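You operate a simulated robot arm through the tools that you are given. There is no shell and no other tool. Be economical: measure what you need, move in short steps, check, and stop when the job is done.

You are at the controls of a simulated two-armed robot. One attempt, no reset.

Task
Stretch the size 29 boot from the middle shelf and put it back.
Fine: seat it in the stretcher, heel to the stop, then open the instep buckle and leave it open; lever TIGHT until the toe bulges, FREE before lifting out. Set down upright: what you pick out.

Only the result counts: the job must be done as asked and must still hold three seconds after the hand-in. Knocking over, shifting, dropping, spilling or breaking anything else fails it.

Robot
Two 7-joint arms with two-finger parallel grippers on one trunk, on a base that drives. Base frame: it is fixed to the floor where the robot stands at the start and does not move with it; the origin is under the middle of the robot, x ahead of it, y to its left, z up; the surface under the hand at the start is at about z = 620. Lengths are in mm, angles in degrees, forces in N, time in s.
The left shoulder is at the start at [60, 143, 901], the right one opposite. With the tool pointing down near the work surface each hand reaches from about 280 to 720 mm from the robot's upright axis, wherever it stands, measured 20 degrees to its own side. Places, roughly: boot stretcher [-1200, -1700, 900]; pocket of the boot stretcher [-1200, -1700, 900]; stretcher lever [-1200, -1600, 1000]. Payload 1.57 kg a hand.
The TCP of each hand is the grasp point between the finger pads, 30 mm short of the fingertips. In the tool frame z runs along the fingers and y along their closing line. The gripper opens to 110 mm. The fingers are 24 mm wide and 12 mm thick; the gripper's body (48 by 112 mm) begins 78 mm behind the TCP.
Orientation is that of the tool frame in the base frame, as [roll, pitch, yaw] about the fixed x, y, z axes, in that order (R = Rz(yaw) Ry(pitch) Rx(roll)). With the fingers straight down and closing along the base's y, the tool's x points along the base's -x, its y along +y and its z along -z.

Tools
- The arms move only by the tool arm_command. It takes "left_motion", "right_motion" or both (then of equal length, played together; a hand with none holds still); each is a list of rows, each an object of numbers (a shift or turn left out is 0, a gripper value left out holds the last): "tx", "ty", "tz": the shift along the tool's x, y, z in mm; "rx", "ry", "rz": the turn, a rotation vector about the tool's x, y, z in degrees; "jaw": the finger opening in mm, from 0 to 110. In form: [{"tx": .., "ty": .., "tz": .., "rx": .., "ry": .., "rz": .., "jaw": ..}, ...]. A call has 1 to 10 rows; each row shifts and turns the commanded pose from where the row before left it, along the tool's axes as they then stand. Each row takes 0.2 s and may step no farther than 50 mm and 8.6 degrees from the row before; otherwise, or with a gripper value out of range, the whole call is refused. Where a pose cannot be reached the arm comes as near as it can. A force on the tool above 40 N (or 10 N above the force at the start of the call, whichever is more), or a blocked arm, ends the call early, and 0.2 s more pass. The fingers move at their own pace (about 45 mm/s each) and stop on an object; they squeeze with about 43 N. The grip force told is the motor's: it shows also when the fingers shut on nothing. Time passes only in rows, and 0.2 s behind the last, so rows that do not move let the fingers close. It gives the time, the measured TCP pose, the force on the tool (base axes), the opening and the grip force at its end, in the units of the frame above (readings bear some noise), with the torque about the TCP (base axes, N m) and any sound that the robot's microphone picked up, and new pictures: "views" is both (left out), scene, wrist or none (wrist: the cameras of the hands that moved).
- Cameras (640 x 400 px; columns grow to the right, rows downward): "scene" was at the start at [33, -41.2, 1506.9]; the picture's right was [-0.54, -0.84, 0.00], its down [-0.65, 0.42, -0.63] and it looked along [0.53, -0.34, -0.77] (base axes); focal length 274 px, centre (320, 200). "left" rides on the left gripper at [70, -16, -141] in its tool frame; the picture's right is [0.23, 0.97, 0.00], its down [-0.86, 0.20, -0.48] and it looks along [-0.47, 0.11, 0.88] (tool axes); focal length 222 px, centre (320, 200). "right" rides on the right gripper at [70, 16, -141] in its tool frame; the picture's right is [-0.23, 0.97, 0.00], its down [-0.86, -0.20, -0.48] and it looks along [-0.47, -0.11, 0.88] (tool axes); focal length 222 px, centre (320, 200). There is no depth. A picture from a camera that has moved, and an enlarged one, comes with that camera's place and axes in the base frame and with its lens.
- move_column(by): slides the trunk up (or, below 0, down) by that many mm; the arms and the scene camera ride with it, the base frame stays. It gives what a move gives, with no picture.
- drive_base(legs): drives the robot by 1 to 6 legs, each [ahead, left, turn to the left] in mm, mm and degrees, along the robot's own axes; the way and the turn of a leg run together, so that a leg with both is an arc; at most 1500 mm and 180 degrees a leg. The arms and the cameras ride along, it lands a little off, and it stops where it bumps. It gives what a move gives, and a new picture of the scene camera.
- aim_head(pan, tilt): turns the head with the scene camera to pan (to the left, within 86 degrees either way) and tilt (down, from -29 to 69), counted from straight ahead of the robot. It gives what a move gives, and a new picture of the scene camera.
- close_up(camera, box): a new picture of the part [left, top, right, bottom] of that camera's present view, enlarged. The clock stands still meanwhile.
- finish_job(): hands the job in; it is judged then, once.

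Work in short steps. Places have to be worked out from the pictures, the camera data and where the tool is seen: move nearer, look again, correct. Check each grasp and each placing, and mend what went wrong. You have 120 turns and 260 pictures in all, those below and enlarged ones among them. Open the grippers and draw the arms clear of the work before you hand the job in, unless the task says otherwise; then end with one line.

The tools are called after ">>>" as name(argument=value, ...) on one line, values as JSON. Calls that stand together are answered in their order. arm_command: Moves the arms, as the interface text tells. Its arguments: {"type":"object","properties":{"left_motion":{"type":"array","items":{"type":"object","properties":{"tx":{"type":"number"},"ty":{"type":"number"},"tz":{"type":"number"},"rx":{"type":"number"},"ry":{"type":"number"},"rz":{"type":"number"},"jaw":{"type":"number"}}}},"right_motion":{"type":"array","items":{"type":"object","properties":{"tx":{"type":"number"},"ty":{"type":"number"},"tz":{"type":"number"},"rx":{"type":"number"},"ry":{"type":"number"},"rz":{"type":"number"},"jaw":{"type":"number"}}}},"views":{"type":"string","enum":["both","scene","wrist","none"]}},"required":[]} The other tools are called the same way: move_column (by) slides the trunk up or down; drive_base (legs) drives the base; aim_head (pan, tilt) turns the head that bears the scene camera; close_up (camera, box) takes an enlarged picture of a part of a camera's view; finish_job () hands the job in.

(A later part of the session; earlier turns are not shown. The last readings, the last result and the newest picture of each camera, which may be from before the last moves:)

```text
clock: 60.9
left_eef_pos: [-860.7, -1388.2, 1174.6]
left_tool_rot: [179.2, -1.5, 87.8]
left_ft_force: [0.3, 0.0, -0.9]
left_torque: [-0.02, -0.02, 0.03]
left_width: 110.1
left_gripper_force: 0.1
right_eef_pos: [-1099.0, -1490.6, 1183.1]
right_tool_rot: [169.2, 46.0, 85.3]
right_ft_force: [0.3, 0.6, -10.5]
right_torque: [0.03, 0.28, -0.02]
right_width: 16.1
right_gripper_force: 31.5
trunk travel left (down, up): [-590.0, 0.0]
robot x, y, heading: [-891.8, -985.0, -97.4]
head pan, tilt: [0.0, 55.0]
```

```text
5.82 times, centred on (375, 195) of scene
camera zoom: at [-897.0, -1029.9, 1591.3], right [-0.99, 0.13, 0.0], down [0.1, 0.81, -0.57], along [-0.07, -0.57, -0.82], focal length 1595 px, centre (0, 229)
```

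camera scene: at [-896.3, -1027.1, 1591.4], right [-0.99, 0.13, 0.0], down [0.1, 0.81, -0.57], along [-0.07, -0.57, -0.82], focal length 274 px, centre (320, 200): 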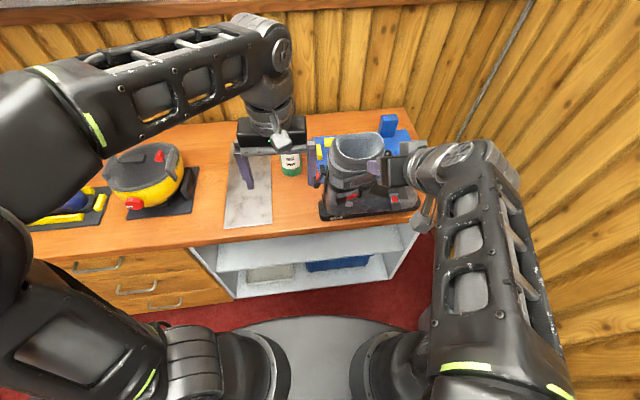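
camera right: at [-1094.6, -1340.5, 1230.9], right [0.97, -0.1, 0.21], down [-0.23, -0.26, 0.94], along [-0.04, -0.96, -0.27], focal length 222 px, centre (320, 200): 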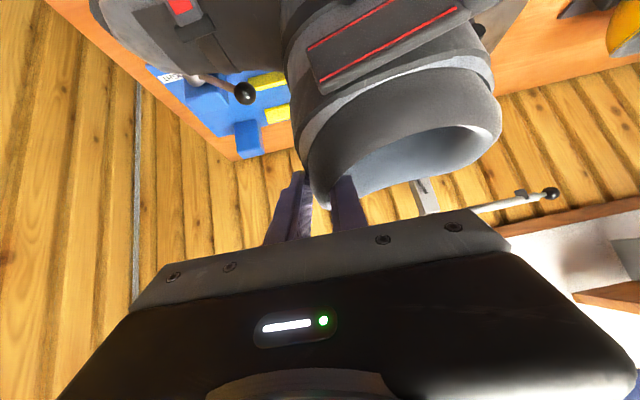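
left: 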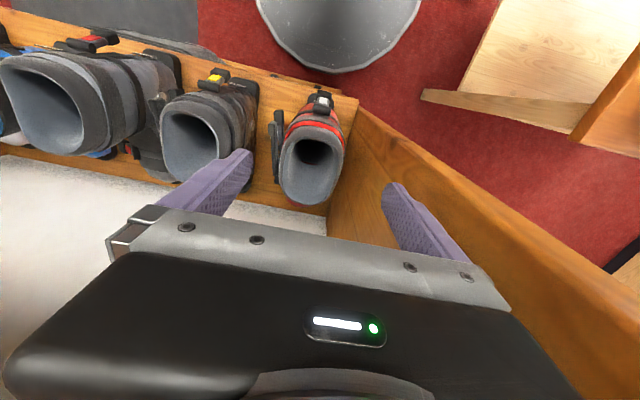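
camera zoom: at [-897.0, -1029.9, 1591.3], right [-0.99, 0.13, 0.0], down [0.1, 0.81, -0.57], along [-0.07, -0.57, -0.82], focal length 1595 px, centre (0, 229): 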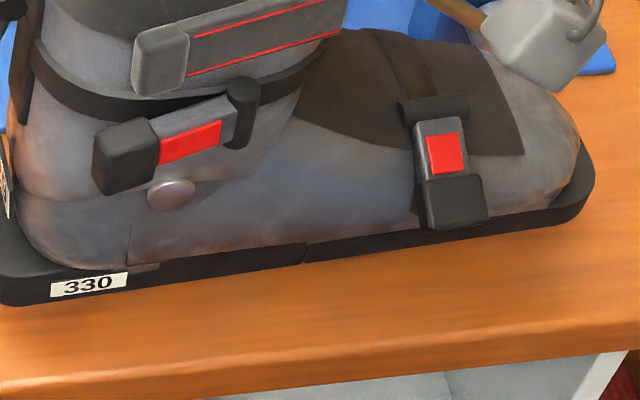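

The lever knob is at about (-1177,-1595,980), so the boot must cross above it: sole above ~1000, meaning TCP z≈1290. I raise the hand here, where reach is easy, and correct the 3° yaw.

>>> arm_command(right_motion=[{"tx": -14.5, "tz": -13.7}, {"tx": -14.5, "tz": -13.7}, {"tx": -14.5, "tz": -13.7}, {"tx": -14.5, "tz": -13.7}, {"tx": -14.5, "tz": -13.7}, {"tx": -5, "tz": -4.8, "rx": 2.2, "ry": -0.4, "rz": 2.1}, {}], views="scene")

```text
clock: 62.5
left_eef_pos: [-861.8, -1388.9, 1174.1]
left_tool_rot: [179.1, -1.6, 87.8]
left_ft_force: [0.2, 0.3, 0.7]
left_torque: [0.02, 0.0, 0.03]
left_width: 110.1
left_gripper_force: 0.1
right_eef_pos: [-1114.1, -1492.5, 1288.9]
right_tool_rot: [169.2, 46.0, 82.2]
right_ft_force: [0.3, -0.1, -12.5]
right_torque: [0.02, 0.27, 0.0]
right_width: 15.8
right_gripper_force: 31.5
trunk travel left (down, up): [-590.0, 0.0]
robot x, y, heading: [-886.6, -991.1, -97.2]
head pan, tilt: [0.0, 55.0]
camera scene: at [-897.6, -1030.0, 1591.3], right [-0.99, 0.13, 0.0], down [0.1, 0.81, -0.57], along [-0.07, -0.57, -0.82], focal length 274 px, centre (320, 200)
```

scene: 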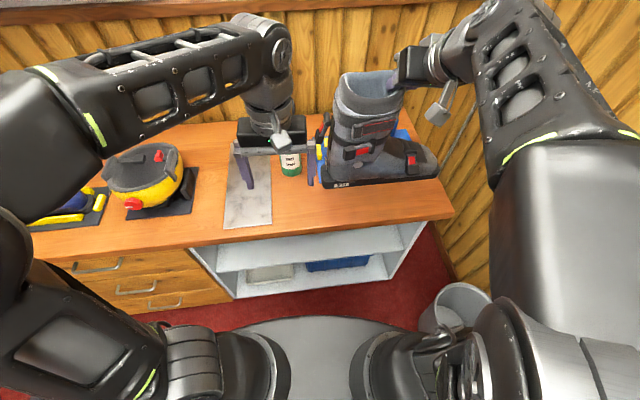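

Raised to 1289. I drive the base forward and right so the boot goes over the lever with about 20 mm to spare.

>>> drive_base(legs=[[100, -38, 0]])

>>> close_up(camera="scene", box=[280, 60, 460, 230])

>>> close_up(camera="left", box=[0, 40, 320, 240])

>>> close_up(camera="right", box=[0, 0, 640, 400])

```text
clock: 63.7
left_eef_pos: [-912.7, -1484.1, 1174.8]
left_tool_rot: [179.2, -1.5, 87.8]
left_ft_force: [0.2, -0.9, 0.6]
left_torque: [0.07, -0.02, 0.01]
left_width: 110.0
left_gripper_force: 0.0
right_eef_pos: [-1165.4, -1588.1, 1288.0]
right_tool_rot: [169.2, 45.7, 82.2]
right_ft_force: [-1.0, -0.5, -12.0]
right_torque: [0.03, 0.34, -0.05]
right_width: 15.8
right_gripper_force: 31.8
trunk travel left (down, up): [-590.0, 0.0]
robot x, y, heading: [-935.3, -1081.8, -97.2]
head pan, tilt: [0.0, 55.0]
camera scene: at [-948.9, -1126.0, 1591.2], right [-0.99, 0.13, 0.0], down [0.1, 0.81, -0.57], along [-0.07, -0.57, -0.82], focal length 274 px, centre (320, 200)
```

scene: 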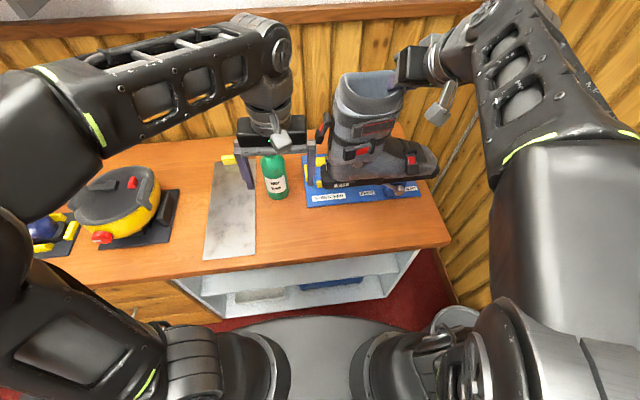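

```text
2.35 times, centred on (370, 145) of scene
camera zoom: at [-948.9, -1126.0, 1591.2], right [-0.99, 0.13, 0.0], down [0.1, 0.81, -0.57], along [-0.07, -0.57, -0.82], focal length 645 px, centre (202, 329)
```

zoom: 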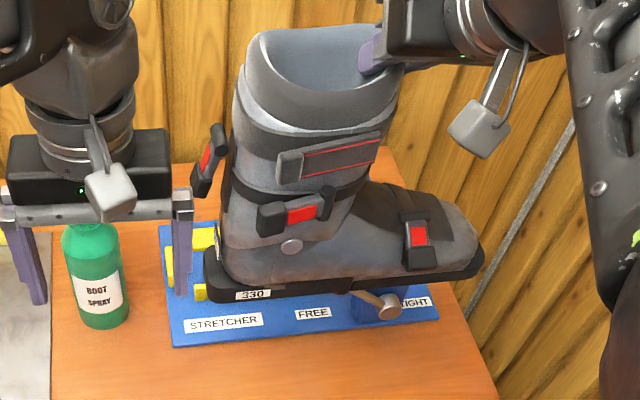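

```text
2.00 times, centred on (160, 140) of left
camera zoom: at [-928.2, -1417.5, 1317.3], right [0.98, 0.19, 0.02], down [0.16, -0.88, 0.46], along [0.1, -0.45, -0.89], focal length 444 px, centre (640, 320)
```

zoom: 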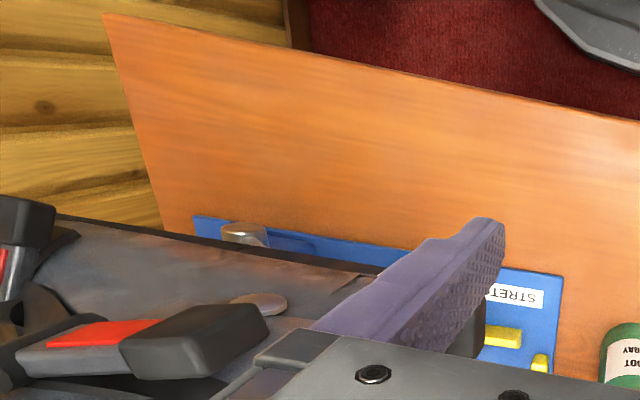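

```text
1.00 times, centred on (320, 200) of right (not enlarged: the box is as wide or as high as the picture)
camera zoom: at [-1156.3, -1437.8, 1336.9], right [0.94, -0.16, 0.29], down [-0.32, -0.24, 0.91], along [-0.07, -0.96, -0.28], focal length 222 px, centre (320, 200)
```

zoom: 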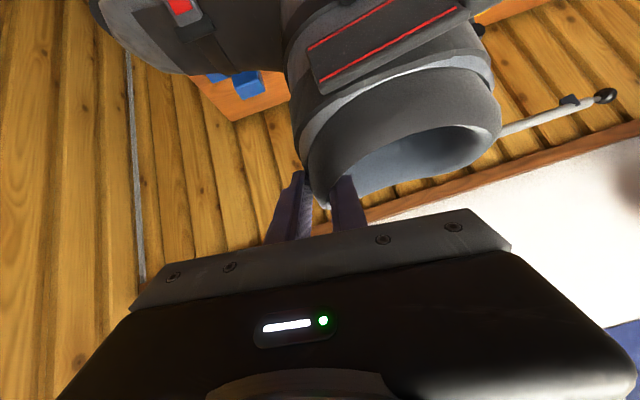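

Boot clear above lever and parallel to the board. I extend 75 mm toward the wall at this height.

>>> arm_command(right_motion=[{"tx": -13, "tz": 13.6}, {"tx": -13, "tz": 13.6}, {"tx": -13, "tz": 13.6}, {"tx": -13, "tz": 13.6}, {}], views="none")

```text
clock: 64.9
left_eef_pos: [-913.2, -1482.7, 1174.1]
left_tool_rot: [179.1, -1.6, 87.8]
left_ft_force: [0.2, 0.1, -0.6]
left_torque: [0.03, 0.01, 0.0]
left_width: 110.2
left_gripper_force: 0.2
right_eef_pos: [-1166.4, -1663.0, 1289.2]
right_tool_rot: [169.2, 46.0, 82.3]
right_ft_force: [0.5, 0.5, -12.6]
right_torque: [0.04, 0.28, 0.03]
right_width: 16.1
right_gripper_force: 31.4
trunk travel left (down, up): [-590.0, 0.0]
robot x, y, heading: [-940.7, -1084.4, -97.4]
head pan, tilt: [0.0, 55.0]
```

Now I go down 50 while moving another 85 mm to the pocket's line, keeping the sole above the jaw tops (~925).

>>> arm_command(right_motion=[{"tx": -5.75, "ty": -1.6, "tz": 23.9}, {"tx": -5.75, "ty": -1.6, "tz": 23.9}, {"tx": -5.75, "ty": -1.6, "tz": 23.9}, {"tx": -5.75, "ty": -1.6, "tz": 23.9}, {}], views="scene")

>>> close_up(camera="scene", box=[280, 60, 460, 230])

```text
clock: 66.1
left_eef_pos: [-911.4, -1482.0, 1174.7]
left_tool_rot: [179.2, -1.6, 87.7]
left_ft_force: [-0.3, 0.4, 0.1]
left_torque: [-0.02, 0.01, -0.03]
left_width: 110.2
left_gripper_force: 0.0
right_eef_pos: [-1163.1, -1745.4, 1239.4]
right_tool_rot: [169.2, 46.0, 82.3]
right_ft_force: [0.2, -0.1, -12.5]
right_torque: [0.04, 0.24, 0.0]
right_width: 15.9
right_gripper_force: 31.3
trunk travel left (down, up): [-590.0, 0.0]
robot x, y, heading: [-943.5, -1082.4, -97.2]
head pan, tilt: [0.0, 55.0]
camera scene: at [-948.1, -1124.2, 1591.3], right [-0.99, 0.13, 0.0], down [0.1, 0.81, -0.57], along [-0.07, -0.57, -0.82], focal length 274 px, centre (320, 200)
```

scene: 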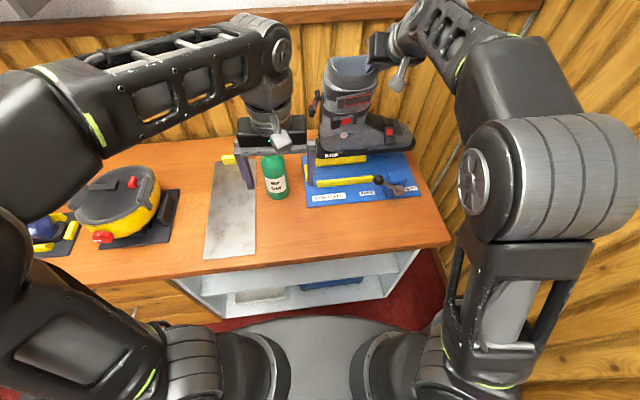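

```text
2.35 times, centred on (370, 145) of scene
camera zoom: at [-948.1, -1124.2, 1591.3], right [-0.99, 0.13, 0.0], down [0.1, 0.81, -0.57], along [-0.07, -0.57, -0.82], focal length 645 px, centre (202, 329)
```

zoom: 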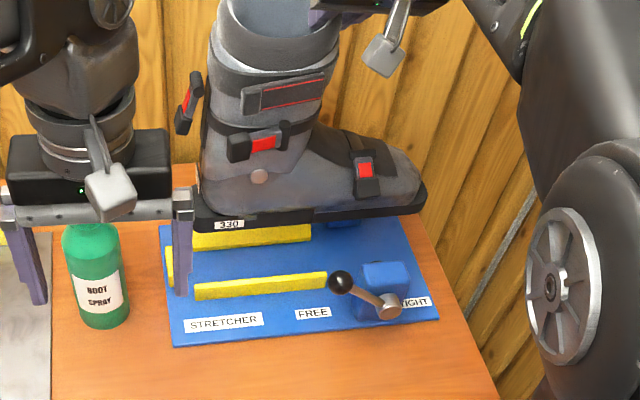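

Sole near edge at y≈-1721 all along (boot centre ≈-1747), pocket centre ≈-1744, heel at x≈-1015 with the stop near -985. I shift +x by 18 and lower 75 mm.

>>> arm_command(right_motion=[{"tx": 1.7, "ty": 17.8, "tz": 1.6}, {"tx": 9.55, "ty": -1.75, "tz": 9.15}, {"tx": 9.55, "ty": -1.75, "tz": 9.15}, {"tx": 9.55, "ty": -1.75, "tz": 9.15}, {"tx": 8.5, "ty": -1.5, "tz": 8.1}, {}], views="none")

>>> close_up(camera="scene", box=[300, 90, 450, 220])

```text
clock: 67.5
left_eef_pos: [-912.9, -1483.3, 1174.2]
left_tool_rot: [179.2, -1.6, 87.6]
left_ft_force: [-0.2, 0.4, 0.0]
left_torque: [0.04, 0.0, 0.01]
left_width: 110.0
left_gripper_force: 0.1
right_eef_pos: [-1147.8, -1749.0, 1186.7]
right_tool_rot: [169.2, 45.9, 82.2]
right_ft_force: [-0.9, -0.2, -12.0]
right_torque: [0.02, 0.3, 0.0]
right_width: 16.1
right_gripper_force: 31.9
trunk travel left (down, up): [-590.0, 0.0]
robot x, y, heading: [-940.9, -1081.1, -97.5]
head pan, tilt: [0.0, 55.0]
```

```text
3.08 times, centred on (375, 155) of scene
camera zoom: at [-948.2, -1124.9, 1591.3], right [-0.99, 0.13, 0.0], down [0.1, 0.81, -0.57], along [-0.07, -0.57, -0.82], focal length 843 px, centre (151, 338)
```

zoom: 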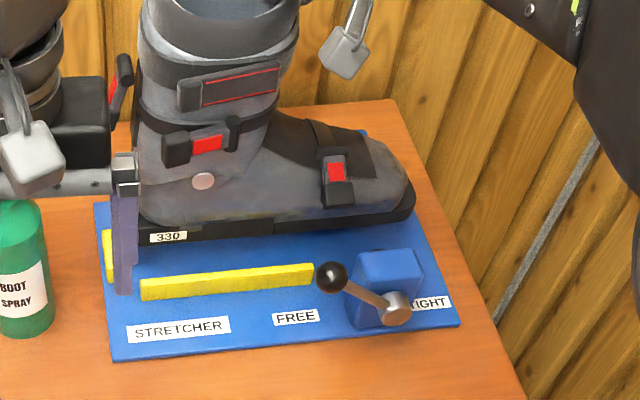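

Sole is now ~899, its centre about 8 mm too far from me relative to the rails. I shift +y 8 and lower 28 mm.

>>> arm_command(right_motion=[{"tx": 5.5, "tz": -5.8}, {"tx": 9.55, "ty": -1.75, "tz": 9.15}, {"tx": 5.4, "ty": -1, "tz": 5.1}, {"tx": 5.0, "ty": -1, "tz": 4.8}, {}], views="none")

>>> close_up(camera="scene", box=[300, 90, 450, 220])

>>> close_up(camera="left", box=[0, 100, 320, 300])

```text
clock: 68.7
left_eef_pos: [-912.0, -1483.9, 1173.7]
left_tool_rot: [179.1, -1.6, 87.7]
left_ft_force: [-0.1, 0.0, 0.0]
left_torque: [-0.01, -0.02, 0.03]
left_width: 109.9
left_gripper_force: 0.1
right_eef_pos: [-1148.3, -1740.1, 1158.7]
right_tool_rot: [169.2, 45.8, 82.2]
right_ft_force: [-0.1, 1.3, -11.8]
right_torque: [0.48, 0.33, -0.16]
right_width: 16.0
right_gripper_force: 31.1
trunk travel left (down, up): [-590.0, 0.0]
robot x, y, heading: [-941.3, -1083.9, -97.4]
head pan, tilt: [0.0, 55.0]
```

```text
3.08 times, centred on (375, 155) of scene
camera zoom: at [-948.1, -1124.6, 1591.2], right [-0.99, 0.13, 0.0], down [0.1, 0.81, -0.57], along [-0.07, -0.57, -0.82], focal length 843 px, centre (151, 338)
```

zoom: 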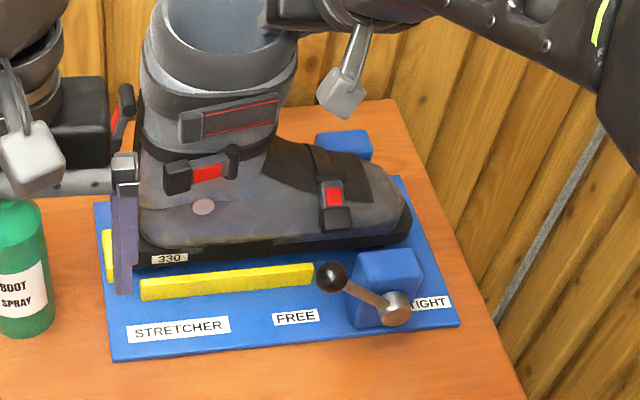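

```text
2.00 times, centred on (160, 200) of left
camera zoom: at [-927.6, -1416.3, 1317.6], right [0.98, 0.19, 0.02], down [0.16, -0.88, 0.46], along [0.1, -0.45, -0.89], focal length 444 px, centre (640, 200)
```

zoom: 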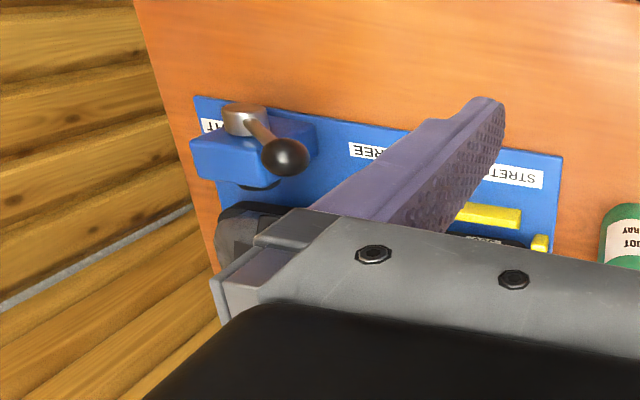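

A slight sideways contact (about +1.7 N in y near the toe side) shows the far side touching. I shift +y 4 mm and re-read.

>>> arm_command(right_motion=[{"tx": 2.8, "tz": -2.9}, {}], views="none")

```text
clock: 69.3
left_eef_pos: [-913.1, -1483.9, 1174.2]
left_tool_rot: [179.2, -1.6, 87.7]
left_ft_force: [0.1, 0.1, 0.0]
left_torque: [0.0, 0.0, -0.01]
left_width: 110.0
left_gripper_force: 0.1
right_eef_pos: [-1146.6, -1736.6, 1158.9]
right_tool_rot: [169.2, 45.9, 82.3]
right_ft_force: [0.2, -0.4, -12.0]
right_torque: [0.0, 0.28, 0.0]
right_width: 16.2
right_gripper_force: 31.6
trunk travel left (down, up): [-590.0, 0.0]
robot x, y, heading: [-942.4, -1085.5, -97.2]
head pan, tilt: [0.0, 55.0]
```

Free again. I lower 10 mm and read the torque.

>>> arm_command(right_motion=[{"tx": 3.6, "ty": -0.7, "tz": 3.4}, {"tx": 3.6, "ty": -0.7, "tz": 3.4}, {}], views="none")

```text
clock: 70.1
left_eef_pos: [-912.8, -1483.4, 1173.1]
left_tool_rot: [179.1, -1.6, 87.7]
left_ft_force: [1.1, -0.6, -0.2]
left_torque: [0.03, -0.01, -0.01]
left_width: 109.9
left_gripper_force: 0.1
right_eef_pos: [-1147.8, -1736.7, 1149.3]
right_tool_rot: [169.2, 45.8, 82.3]
right_ft_force: [-0.5, 0.3, -12.1]
right_torque: [0.09, 0.3, -0.01]
right_width: 16.0
right_gripper_force: 31.7
trunk travel left (down, up): [-590.0, 0.0]
robot x, y, heading: [-941.5, -1078.3, -97.2]
head pan, tilt: [0.0, 55.0]
```

Still free; lower on in 3 mm steps until contact.

>>> arm_command(right_motion=[{"tx": 2.2, "ty": -0.4, "tz": 2.1}, {"tx": 2.2, "ty": -0.4, "tz": 2.1}, {"tx": 2.2, "ty": -0.4, "tz": 2.1}, {}], views="none")

>>> close_up(camera="scene", box=[300, 90, 450, 220])

```text
clock: 71.1
left_eef_pos: [-911.7, -1483.0, 1175.5]
left_tool_rot: [179.2, -1.6, 87.9]
left_ft_force: [-0.4, 0.2, -0.4]
left_torque: [-0.03, 0.02, -0.03]
left_width: 109.8
left_gripper_force: 0.0
right_eef_pos: [-1146.5, -1736.7, 1140.4]
right_tool_rot: [169.2, 45.9, 82.3]
right_ft_force: [2.6, 0.3, -5.1]
right_torque: [0.5, 0.84, -0.2]
right_width: 16.0
right_gripper_force: 31.3
trunk travel left (down, up): [-590.0, 0.0]
robot x, y, heading: [-939.7, -1079.7, -97.2]
head pan, tilt: [0.0, 55.0]
```

```text
3.08 times, centred on (375, 155) of scene
camera zoom: at [-947.4, -1124.0, 1591.4], right [-0.99, 0.13, 0.0], down [0.1, 0.81, -0.57], along [-0.07, -0.57, -0.82], focal length 843 px, centre (151, 338)
```

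zoom: 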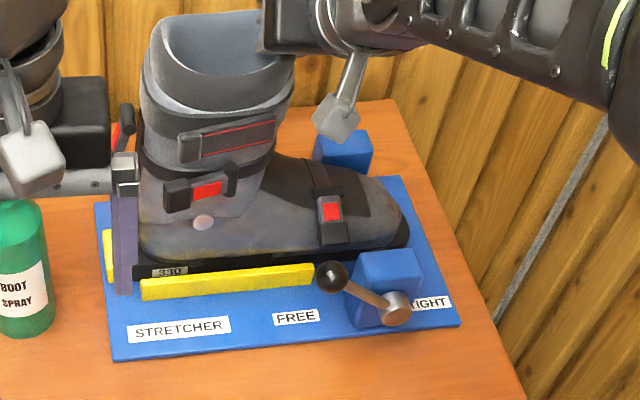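

The toe touched first, so the boot is slightly nose-down. I rotate it 1.5° toe-up and lower a bit more.

>>> arm_command(right_motion=[{"rx": 1.0, "rz": -1.1}, {"tx": 2.2, "ty": -0.4, "tz": 2.1}, {"tx": 1.4, "ty": -0.3, "tz": 1.4}, {}], views="none")

```text
clock: 72.1
left_eef_pos: [-912.4, -1480.8, 1174.8]
left_tool_rot: [179.3, -1.5, 87.8]
left_ft_force: [0.0, -0.8, -0.1]
left_torque: [0.01, -0.01, 0.01]
left_width: 110.1
left_gripper_force: 0.0
right_eef_pos: [-1147.4, -1735.7, 1140.6]
right_tool_rot: [171.1, 46.7, 83.7]
right_ft_force: [2.2, -3.4, 20.1]
right_torque: [-0.19, -0.98, 0.11]
right_width: 16.2
right_gripper_force: 31.7
trunk travel left (down, up): [-590.0, 0.0]
robot x, y, heading: [-941.6, -1080.2, -97.2]
head pan, tilt: [0.0, 55.0]
```

Sole rests flat now. I unload 1 mm and slide toward the heel stop (+x) in 4 mm steps, watching Fx.

>>> arm_command(right_motion=[{"tx": -0.9, "tz": -0.9}, {"tx": 0.3, "ty": 4, "tz": 0.3}, {"tx": 0.3, "ty": 4, "tz": 0.3}, {}], views="none")

```text
clock: 73.1
left_eef_pos: [-913.7, -1479.6, 1175.9]
left_tool_rot: [179.1, -1.5, 87.6]
left_ft_force: [0.4, -0.7, -0.4]
left_torque: [0.01, -0.02, 0.03]
left_width: 109.8
left_gripper_force: 0.2
right_eef_pos: [-1142.4, -1735.3, 1140.5]
right_tool_rot: [171.2, 46.6, 83.4]
right_ft_force: [-18.5, -3.0, 25.7]
right_torque: [0.13, -0.64, -0.02]
right_width: 16.2
right_gripper_force: 31.6
trunk travel left (down, up): [-590.0, 0.0]
robot x, y, heading: [-942.4, -1086.2, -97.1]
head pan, tilt: [0.0, 55.0]
```

Resistance may be friction from the load (≈37 N). I raise 1.5 mm to unload and slide 8 mm further.

>>> arm_command(right_motion=[{"tx": -1.3, "tz": -1.3}, {"tx": 0.3, "ty": 4, "tz": 0.3}, {"tx": 0.3, "ty": 4, "tz": 0.3}, {}], views="none")

>>> close_up(camera="scene", box=[300, 90, 450, 220])

>>> close_up(camera="left", box=[120, 160, 320, 280])

```text
clock: 74.1
left_eef_pos: [-915.8, -1480.8, 1175.7]
left_tool_rot: [179.2, -1.5, 87.7]
left_ft_force: [0.2, 0.5, 0.5]
left_torque: [0.0, -0.04, -0.02]
left_width: 110.0
left_gripper_force: 0.1
right_eef_pos: [-1137.3, -1735.7, 1143.0]
right_tool_rot: [171.2, 46.8, 83.3]
right_ft_force: [-28.2, -4.2, 28.9]
right_torque: [-0.24, 1.2, -0.14]
right_width: 16.3
right_gripper_force: 31.7
trunk travel left (down, up): [-590.0, 0.0]
robot x, y, heading: [-939.8, -1081.7, -97.5]
head pan, tilt: [0.0, 55.0]
```

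```text
3.08 times, centred on (375, 155) of scene
camera zoom: at [-951.7, -1121.2, 1591.5], right [-0.99, 0.13, 0.0], down [0.11, 0.81, -0.57], along [-0.07, -0.57, -0.82], focal length 843 px, centre (151, 338)
```

zoom: 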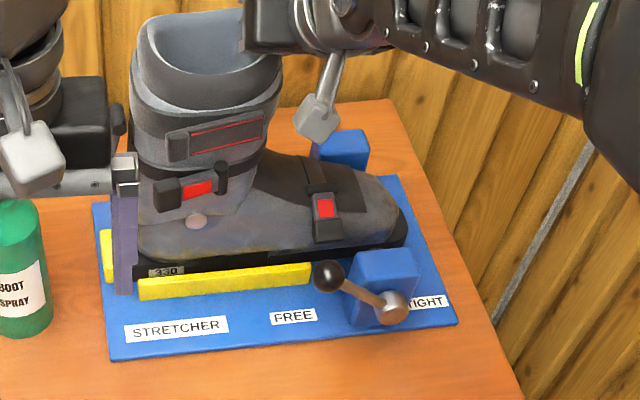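

```text
3.20 times, centred on (220, 220) of left
camera zoom: at [-930.7, -1413.6, 1318.5], right [0.98, 0.19, 0.02], down [0.16, -0.87, 0.46], along [0.11, -0.45, -0.89], focal length 711 px, centre (640, 136)
```

zoom: 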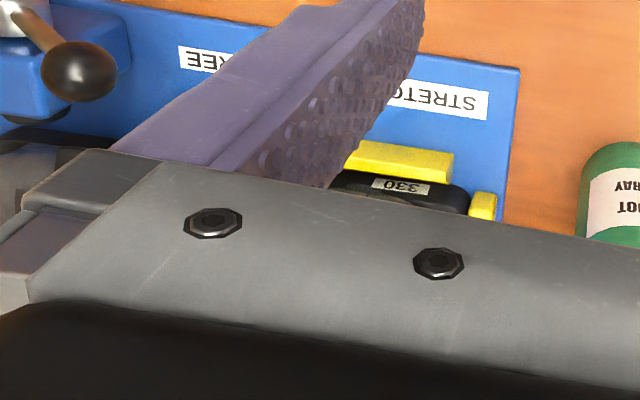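

Heel is at the yellow stop (seen from the left, Fx=-28 N). I open the jaws and let the boot settle.

>>> arm_command(right_motion=[{"jaw": 46}, {}, {}, {}], views="none")

>>> close_up(camera="scene", box=[300, 60, 450, 220])

>>> close_up(camera="left", box=[120, 160, 320, 280])

```text
clock: 75.1
left_eef_pos: [-912.6, -1482.9, 1175.5]
left_tool_rot: [179.2, -1.6, 87.7]
left_ft_force: [0.2, -0.5, 1.0]
left_torque: [0.0, -0.01, -0.01]
left_width: 110.0
left_gripper_force: 0.1
right_eef_pos: [-1129.6, -1735.5, 1139.1]
right_tool_rot: [171.3, 46.1, 83.8]
right_ft_force: [-0.4, 0.0, -0.9]
right_torque: [0.01, 0.03, 0.0]
right_width: 45.9
right_gripper_force: 0.0
trunk travel left (down, up): [-590.0, 0.0]
robot x, y, heading: [-945.1, -1083.1, -97.2]
head pan, tilt: [0.0, 55.0]
```

```text
2.50 times, centred on (375, 140) of scene
camera zoom: at [-947.7, -1123.6, 1591.3], right [-0.99, 0.13, 0.0], down [0.1, 0.81, -0.57], along [-0.07, -0.57, -0.82], focal length 685 px, centre (182, 350)
```

zoom: 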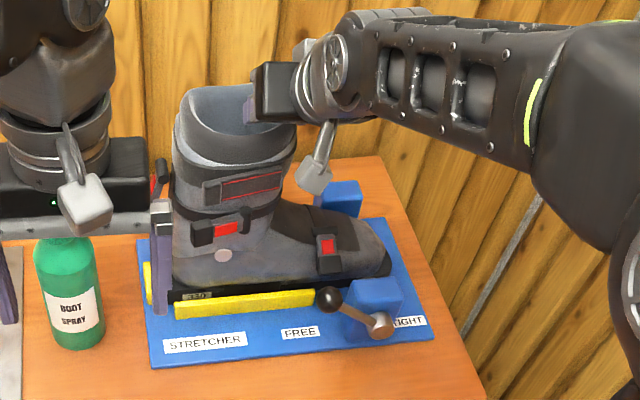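

```text
3.20 times, centred on (220, 220) of left
camera zoom: at [-927.2, -1415.5, 1317.9], right [0.98, 0.19, 0.02], down [0.16, -0.87, 0.46], along [0.1, -0.45, -0.89], focal length 711 px, centre (640, 136)
```

zoom: 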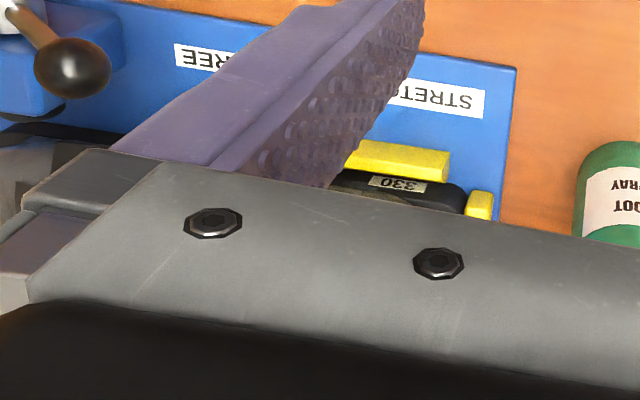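

The boot sits flat with its heel on the stop. I withdraw the right hand and look at the instep buckle.

>>> arm_command(right_motion=[{"tz": -15}, {"tz": -15}, {"tz": -20}, {"tz": -20}, {"tz": -20}, {}], views="wrist")

>>> close_up(camera="scene", box=[330, 110, 430, 190])

```text
clock: 76.5
left_eef_pos: [-912.4, -1481.7, 1175.8]
left_tool_rot: [179.2, -1.6, 87.8]
left_ft_force: [0.4, -1.0, 0.4]
left_torque: [0.02, 0.01, -0.01]
left_width: 109.9
left_gripper_force: 0.0
right_eef_pos: [-1136.8, -1668.1, 1200.9]
right_tool_rot: [171.5, 46.2, 83.7]
right_ft_force: [-0.8, -0.4, -0.4]
right_torque: [0.0, 0.02, 0.03]
right_width: 46.1
right_gripper_force: 0.0
trunk travel left (down, up): [-590.0, 0.0]
robot x, y, heading: [-940.8, -1084.9, -97.2]
head pan, tilt: [0.0, 55.0]
camera right: at [-1127.4, -1518.4, 1250.2], right [0.95, -0.16, 0.27], down [-0.3, -0.24, 0.92], along [-0.08, -0.96, -0.28], focal length 222 px, centre (320, 200)
```

right: 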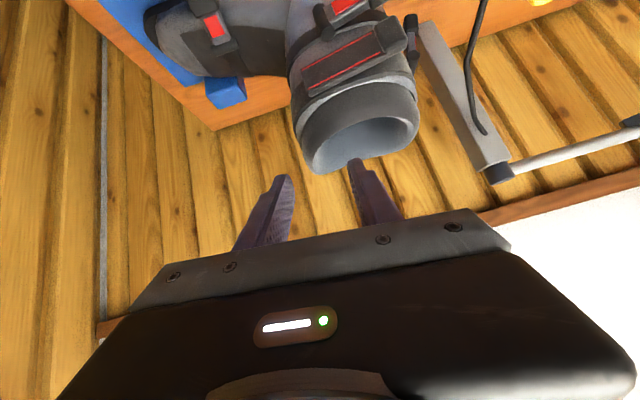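

```text
5.00 times, centred on (380, 150) of scene
camera zoom: at [-947.5, -1124.2, 1591.3], right [-0.99, 0.13, 0.0], down [0.1, 0.81, -0.57], along [-0.07, -0.57, -0.82], focal length 1370 px, centre (20, 450)
```

zoom: 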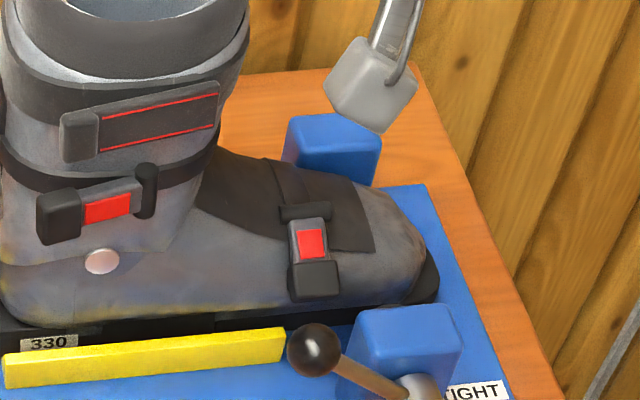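

Buckle located by two views: roller/hinge at about (-1203,-1718,967), dark tab at (-1214,-1703,912). I level the hand to 35° from vertical and bring it above the buckle.

>>> arm_command(right_motion=[{"rx": 4.06, "rz": -4.28}, {"ry": 5.8}, {"ry": 5.8}, {"ty": -19, "tx": 12.9, "tz": 6.3}, {"ty": -19, "tx": 12.9, "tz": 6.3}, {"ty": -19, "tx": 12.9, "tz": 6.3}, {"ty": -19, "tx": 12.9, "tz": 6.3}, {}], views="both")

```text
clock: 78.3
left_eef_pos: [-912.0, -1482.7, 1174.6]
left_tool_rot: [179.2, -1.6, 87.8]
left_ft_force: [-0.4, -0.2, 0.4]
left_torque: [0.01, 0.0, 0.02]
left_width: 109.8
left_gripper_force: 0.1
right_eef_pos: [-1214.7, -1642.0, 1150.6]
right_tool_rot: [179.8, 34.9, 90.0]
right_ft_force: [0.9, 0.0, -0.3]
right_torque: [0.01, 0.01, 0.03]
right_width: 46.1
right_gripper_force: 0.2
trunk travel left (down, up): [-590.0, 0.0]
robot x, y, heading: [-943.4, -1081.9, -97.4]
head pan, tilt: [0.0, 55.0]
camera scene: at [-947.5, -1123.7, 1591.3], right [-0.99, 0.13, 0.0], down [0.1, 0.81, -0.57], along [-0.07, -0.57, -0.82], focal length 274 px, centre (320, 200)
camera right: at [-1199.0, -1503.0, 1225.8], right [0.97, -0.18, 0.13], down [-0.2, -0.43, 0.88], along [-0.11, -0.88, -0.45], focal length 222 px, centre (320, 200)
```

scene: 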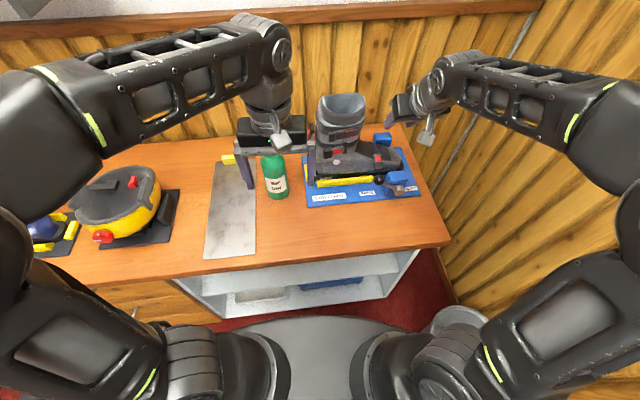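
right: 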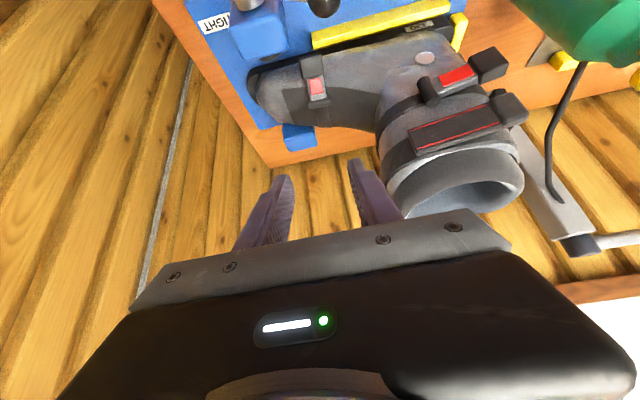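

Clear view of the buckle; enlarge both views to refine its place.

>>> close_up(camera="right", box=[230, 20, 400, 150])

>>> close_up(camera="scene", box=[350, 130, 430, 200])

```text
3.08 times, centred on (315, 85) of right
camera zoom: at [-1199.0, -1503.0, 1225.8], right [0.97, -0.18, 0.13], down [-0.2, -0.43, 0.88], along [-0.11, -0.88, -0.45], focal length 684 px, centre (335, 554)
```

zoom: 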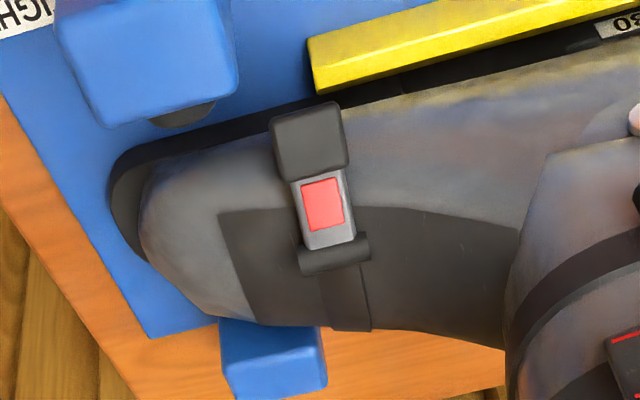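

```text
5.71 times, centred on (390, 165) of scene
camera zoom: at [-947.5, -1123.7, 1591.3], right [-0.99, 0.13, 0.0], down [0.1, 0.81, -0.57], along [-0.07, -0.57, -0.82], focal length 1566 px, centre (-80, 400)
```

zoom: 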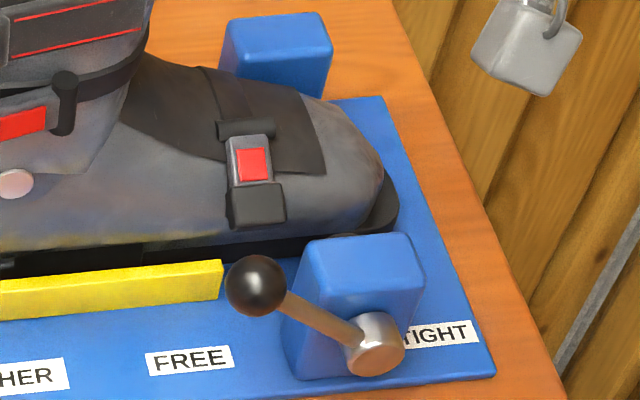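

Refined: roller (-1207,-1729,951), tag (-1207,-1708,946), tab centre (-1206.5,-1686,934). The tab overhangs outward, so it opens by lifting. I go to the pre-grasp point behind it.

>>> arm_command(right_motion=[{"tx": 23.4, "ty": 2, "tz": 25.4}, {"tx": 23.4, "ty": 2, "tz": 25.4}, {"tx": 23.4, "ty": 2, "tz": 25.4}, {"tx": 23.4, "ty": 2, "tz": 25.4}, {}], views="wrist")

>>> close_up(camera="scene", box=[340, 110, 440, 200])

```text
clock: 79.5
left_eef_pos: [-912.7, -1481.7, 1175.4]
left_tool_rot: [179.2, -1.6, 87.6]
left_ft_force: [0.5, 0.9, 0.6]
left_torque: [-0.02, -0.03, 0.01]
left_width: 109.9
left_gripper_force: 0.0
right_eef_pos: [-1206.0, -1625.3, 1014.2]
right_tool_rot: [179.9, 34.8, 90.0]
right_ft_force: [0.6, 0.5, 0.1]
right_torque: [-0.01, -0.01, -0.05]
right_width: 45.8
right_gripper_force: 0.1
trunk travel left (down, up): [-590.0, 0.0]
robot x, y, heading: [-940.5, -1081.9, -97.2]
head pan, tilt: [0.0, 55.0]
camera right: at [-1190.8, -1486.8, 1090.0], right [0.97, -0.19, 0.13], down [-0.2, -0.43, 0.88], along [-0.11, -0.88, -0.45], focal length 222 px, centre (320, 200)
```

right: 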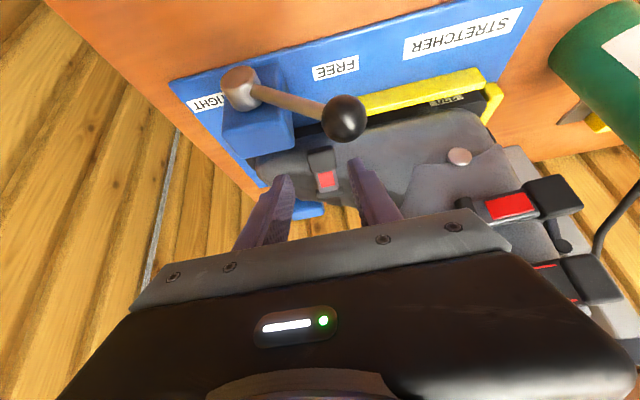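

```text
4.44 times, centred on (390, 155) of scene
camera zoom: at [-947.9, -1123.3, 1591.3], right [-0.99, 0.13, 0.0], down [0.1, 0.81, -0.57], along [-0.07, -0.57, -0.82], focal length 1218 px, centre (9, 400)
```

zoom: 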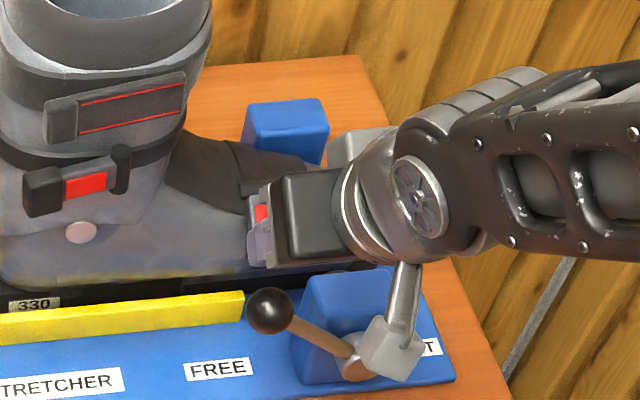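

Well centred on the tab. I advance 72 mm along the tool axis.

>>> arm_command(right_motion=[{"tz": 20}, {"tz": 20}, {"tz": 18}, {"tz": 14}, {}], views="wrist")

>>> close_up(camera="right", box=[220, 60, 440, 220])

>>> close_up(camera="scene", box=[340, 110, 440, 200])

```text
clock: 80.7
left_eef_pos: [-911.8, -1482.4, 1175.4]
left_tool_rot: [179.2, -1.5, 87.7]
left_ft_force: [0.7, 0.4, -0.3]
left_torque: [0.02, 0.0, 0.01]
left_width: 110.1
left_gripper_force: 0.0
right_eef_pos: [-1206.7, -1665.4, 955.5]
right_tool_rot: [180.0, 34.8, 90.1]
right_ft_force: [-0.4, -0.6, -0.6]
right_torque: [-0.03, 0.03, 0.02]
right_width: 45.9
right_gripper_force: 0.2
trunk travel left (down, up): [-590.0, 0.0]
robot x, y, heading: [-941.7, -1079.3, -96.9]
head pan, tilt: [0.0, 55.0]
camera right: at [-1190.9, -1526.3, 1031.1], right [0.97, -0.19, 0.13], down [-0.2, -0.43, 0.88], along [-0.11, -0.88, -0.45], focal length 222 px, centre (320, 200)
```

right: 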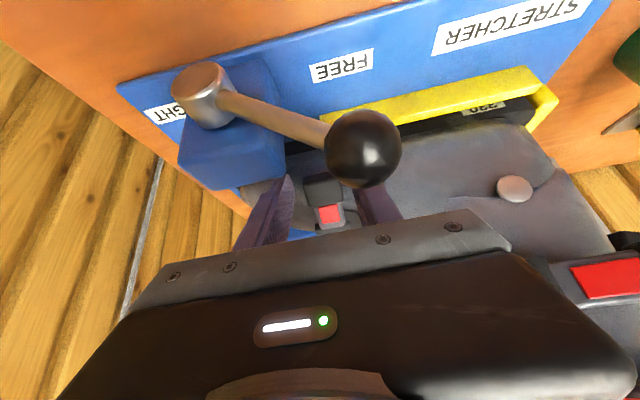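

```text
2.50 times, centred on (330, 140) of right
camera zoom: at [-1190.9, -1526.3, 1031.1], right [0.97, -0.19, 0.13], down [-0.2, -0.43, 0.88], along [-0.11, -0.88, -0.45], focal length 555 px, centre (295, 350)
```

zoom: 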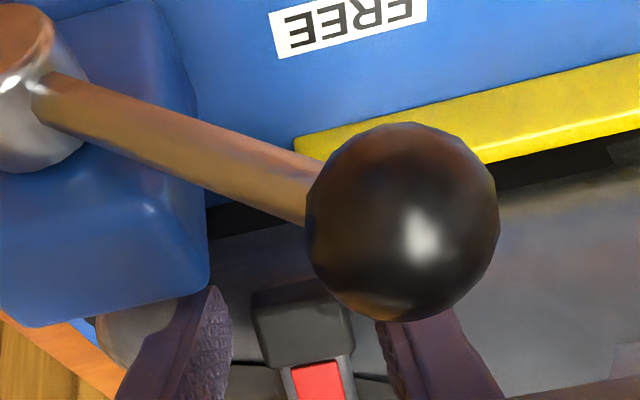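

```text
4.44 times, centred on (390, 155) of scene
camera zoom: at [-947.8, -1123.4, 1591.3], right [-0.99, 0.13, 0.0], down [0.1, 0.81, -0.57], along [-0.07, -0.57, -0.82], focal length 1218 px, centre (9, 400)
```

zoom: 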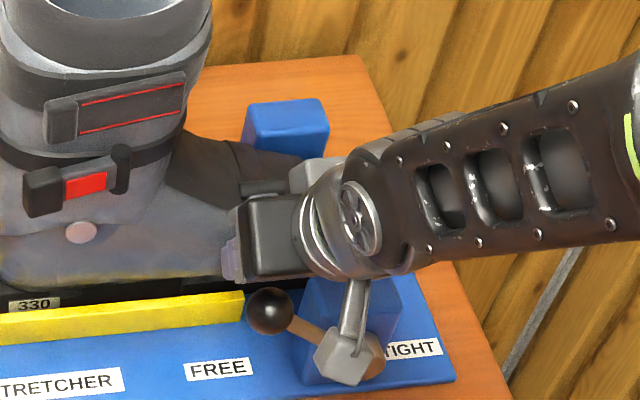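

Fingers straddle the tab with no contact. Advance 8 mm more and close.

>>> arm_command(right_motion=[{"tz": 8}, {"jaw": 0}, {}, {}, {}], views="wrist")

```text
clock: 81.9
left_eef_pos: [-912.5, -1482.0, 1175.5]
left_tool_rot: [179.2, -1.4, 87.7]
left_ft_force: [0.1, -0.5, 0.0]
left_torque: [0.0, -0.02, 0.02]
left_width: 110.2
left_gripper_force: 0.0
right_eef_pos: [-1205.5, -1670.0, 949.8]
right_tool_rot: [179.9, 34.9, 90.1]
right_ft_force: [0.4, 0.9, 2.4]
right_torque: [-0.06, 0.18, 0.27]
right_width: 28.0
right_gripper_force: 37.6
trunk travel left (down, up): [-590.0, 0.0]
robot x, y, heading: [-941.1, -1082.0, -97.1]
head pan, tilt: [0.0, 55.0]
camera right: at [-1190.5, -1531.1, 1024.6], right [0.97, -0.18, 0.13], down [-0.2, -0.43, 0.88], along [-0.11, -0.88, -0.45], focal length 222 px, centre (320, 200)
```

right: 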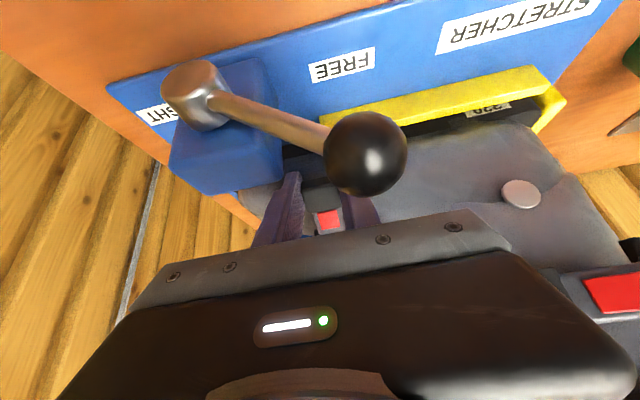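

Tab held (28 mm). I lift it along an arc about the roller, watching force and sound.

>>> arm_command(right_motion=[{"tx": -3.1, "tz": -9.0}, {"tx": -4.9, "tz": -8.3}, {"tx": -6.6, "tz": -7.0}, {"tx": -7.9, "tz": -5.6}, {}], views="wrist")

```text
clock: 83.1
left_eef_pos: [-912.6, -1482.3, 1174.3]
left_tool_rot: [179.2, -1.6, 87.7]
left_ft_force: [0.6, 0.5, 0.6]
left_torque: [0.03, -0.02, 0.03]
left_width: 110.2
left_gripper_force: 0.0
right_eef_pos: [-1206.6, -1672.2, 984.9]
right_tool_rot: [179.9, 34.7, 90.1]
right_ft_force: [1.1, 2.1, -11.9]
right_torque: [1.08, 0.89, 0.47]
right_width: 29.5
right_gripper_force: 39.6
trunk travel left (down, up): [-590.0, 0.0]
robot x, y, heading: [-941.5, -1082.5, -97.0]
head pan, tilt: [0.0, 55.0]
camera right: at [-1190.6, -1533.3, 1060.5], right [0.97, -0.18, 0.13], down [-0.2, -0.43, 0.88], along [-0.11, -0.88, -0.46], focal length 222 px, centre (320, 200)
```

right: 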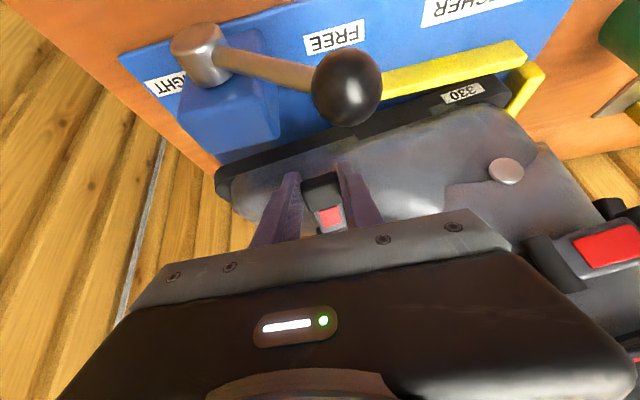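

Fz=-11.9 equals the boot's weight, so I may be lifting the boot itself. Check.

>>> close_up(camera="scene", box=[300, 80, 440, 210])

>>> close_up(camera="right", box=[200, 60, 560, 240])

```text
3.08 times, centred on (370, 145) of scene
camera zoom: at [-948.1, -1124.6, 1591.3], right [-0.99, 0.13, 0.0], down [0.1, 0.81, -0.57], along [-0.07, -0.57, -0.82], focal length 843 px, centre (166, 369)
```

zoom: 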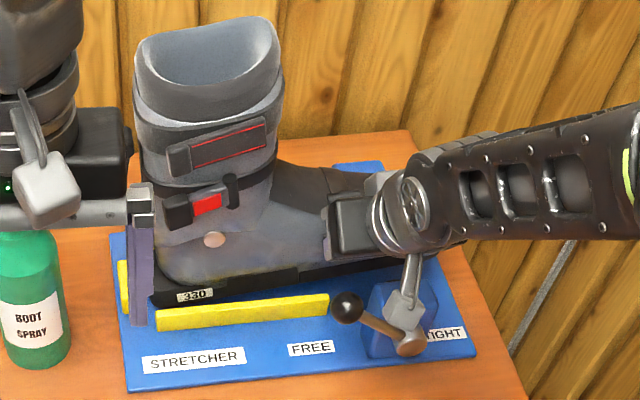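

```text
1.78 times, centred on (380, 150) of right
camera zoom: at [-1190.6, -1533.3, 1060.5], right [0.97, -0.18, 0.13], down [-0.2, -0.43, 0.88], along [-0.11, -0.88, -0.46], focal length 395 px, centre (213, 289)
```

zoom: 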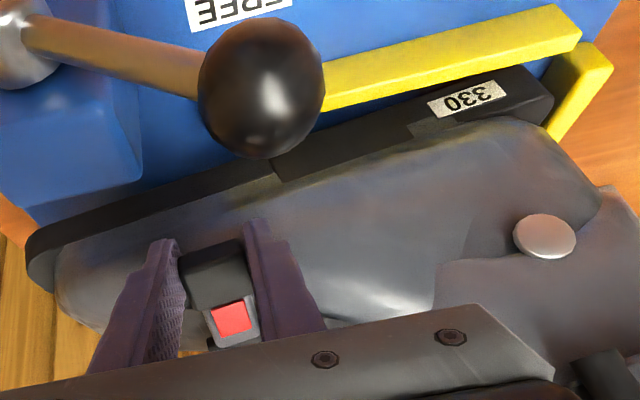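

The boot got lifted with the buckle; the buckle needs a counter-hold. I set it straight back down along the same path.

>>> arm_command(right_motion=[{"tx": 7.9, "tz": 5.6}, {"tx": 6.6, "tz": 7.0}, {"tx": 4.9, "tz": 8.3}, {"tx": 3.1, "tz": 9.0}, {}], views="none")

>>> close_up(camera="scene", box=[300, 80, 440, 210])

>>> close_up(camera="right", box=[200, 60, 560, 240])

```text
clock: 84.3
left_eef_pos: [-912.1, -1479.9, 1175.1]
left_tool_rot: [179.2, -1.4, 87.7]
left_ft_force: [0.1, 0.6, 0.1]
left_torque: [0.0, -0.04, -0.02]
left_width: 110.0
left_gripper_force: 0.1
right_eef_pos: [-1206.7, -1669.5, 951.8]
right_tool_rot: [179.8, 35.4, 90.0]
right_ft_force: [-8.5, 8.3, 19.9]
right_torque: [-1.18, 0.41, 0.1]
right_width: 27.8
right_gripper_force: 37.4
trunk travel left (down, up): [-590.0, 0.0]
robot x, y, heading: [-940.6, -1081.7, -97.5]
head pan, tilt: [0.0, 55.0]
```

```text
3.08 times, centred on (370, 145) of scene
camera zoom: at [-948.0, -1120.1, 1591.7], right [-0.99, 0.13, 0.0], down [0.1, 0.81, -0.58], along [-0.07, -0.57, -0.82], focal length 843 px, centre (166, 369)
```

zoom: 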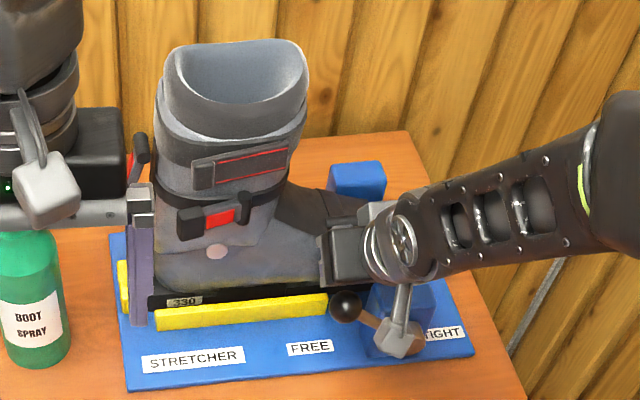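

```text
1.78 times, centred on (380, 150) of right
camera zoom: at [-1191.3, -1530.3, 1026.3], right [0.97, -0.18, 0.13], down [-0.2, -0.42, 0.88], along [-0.11, -0.89, -0.45], focal length 395 px, centre (213, 289)
```

zoom: 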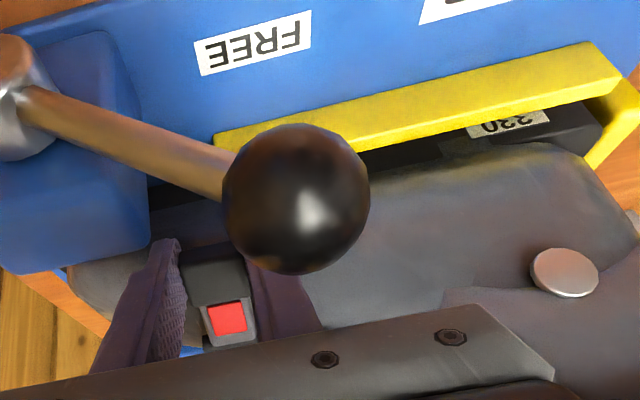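

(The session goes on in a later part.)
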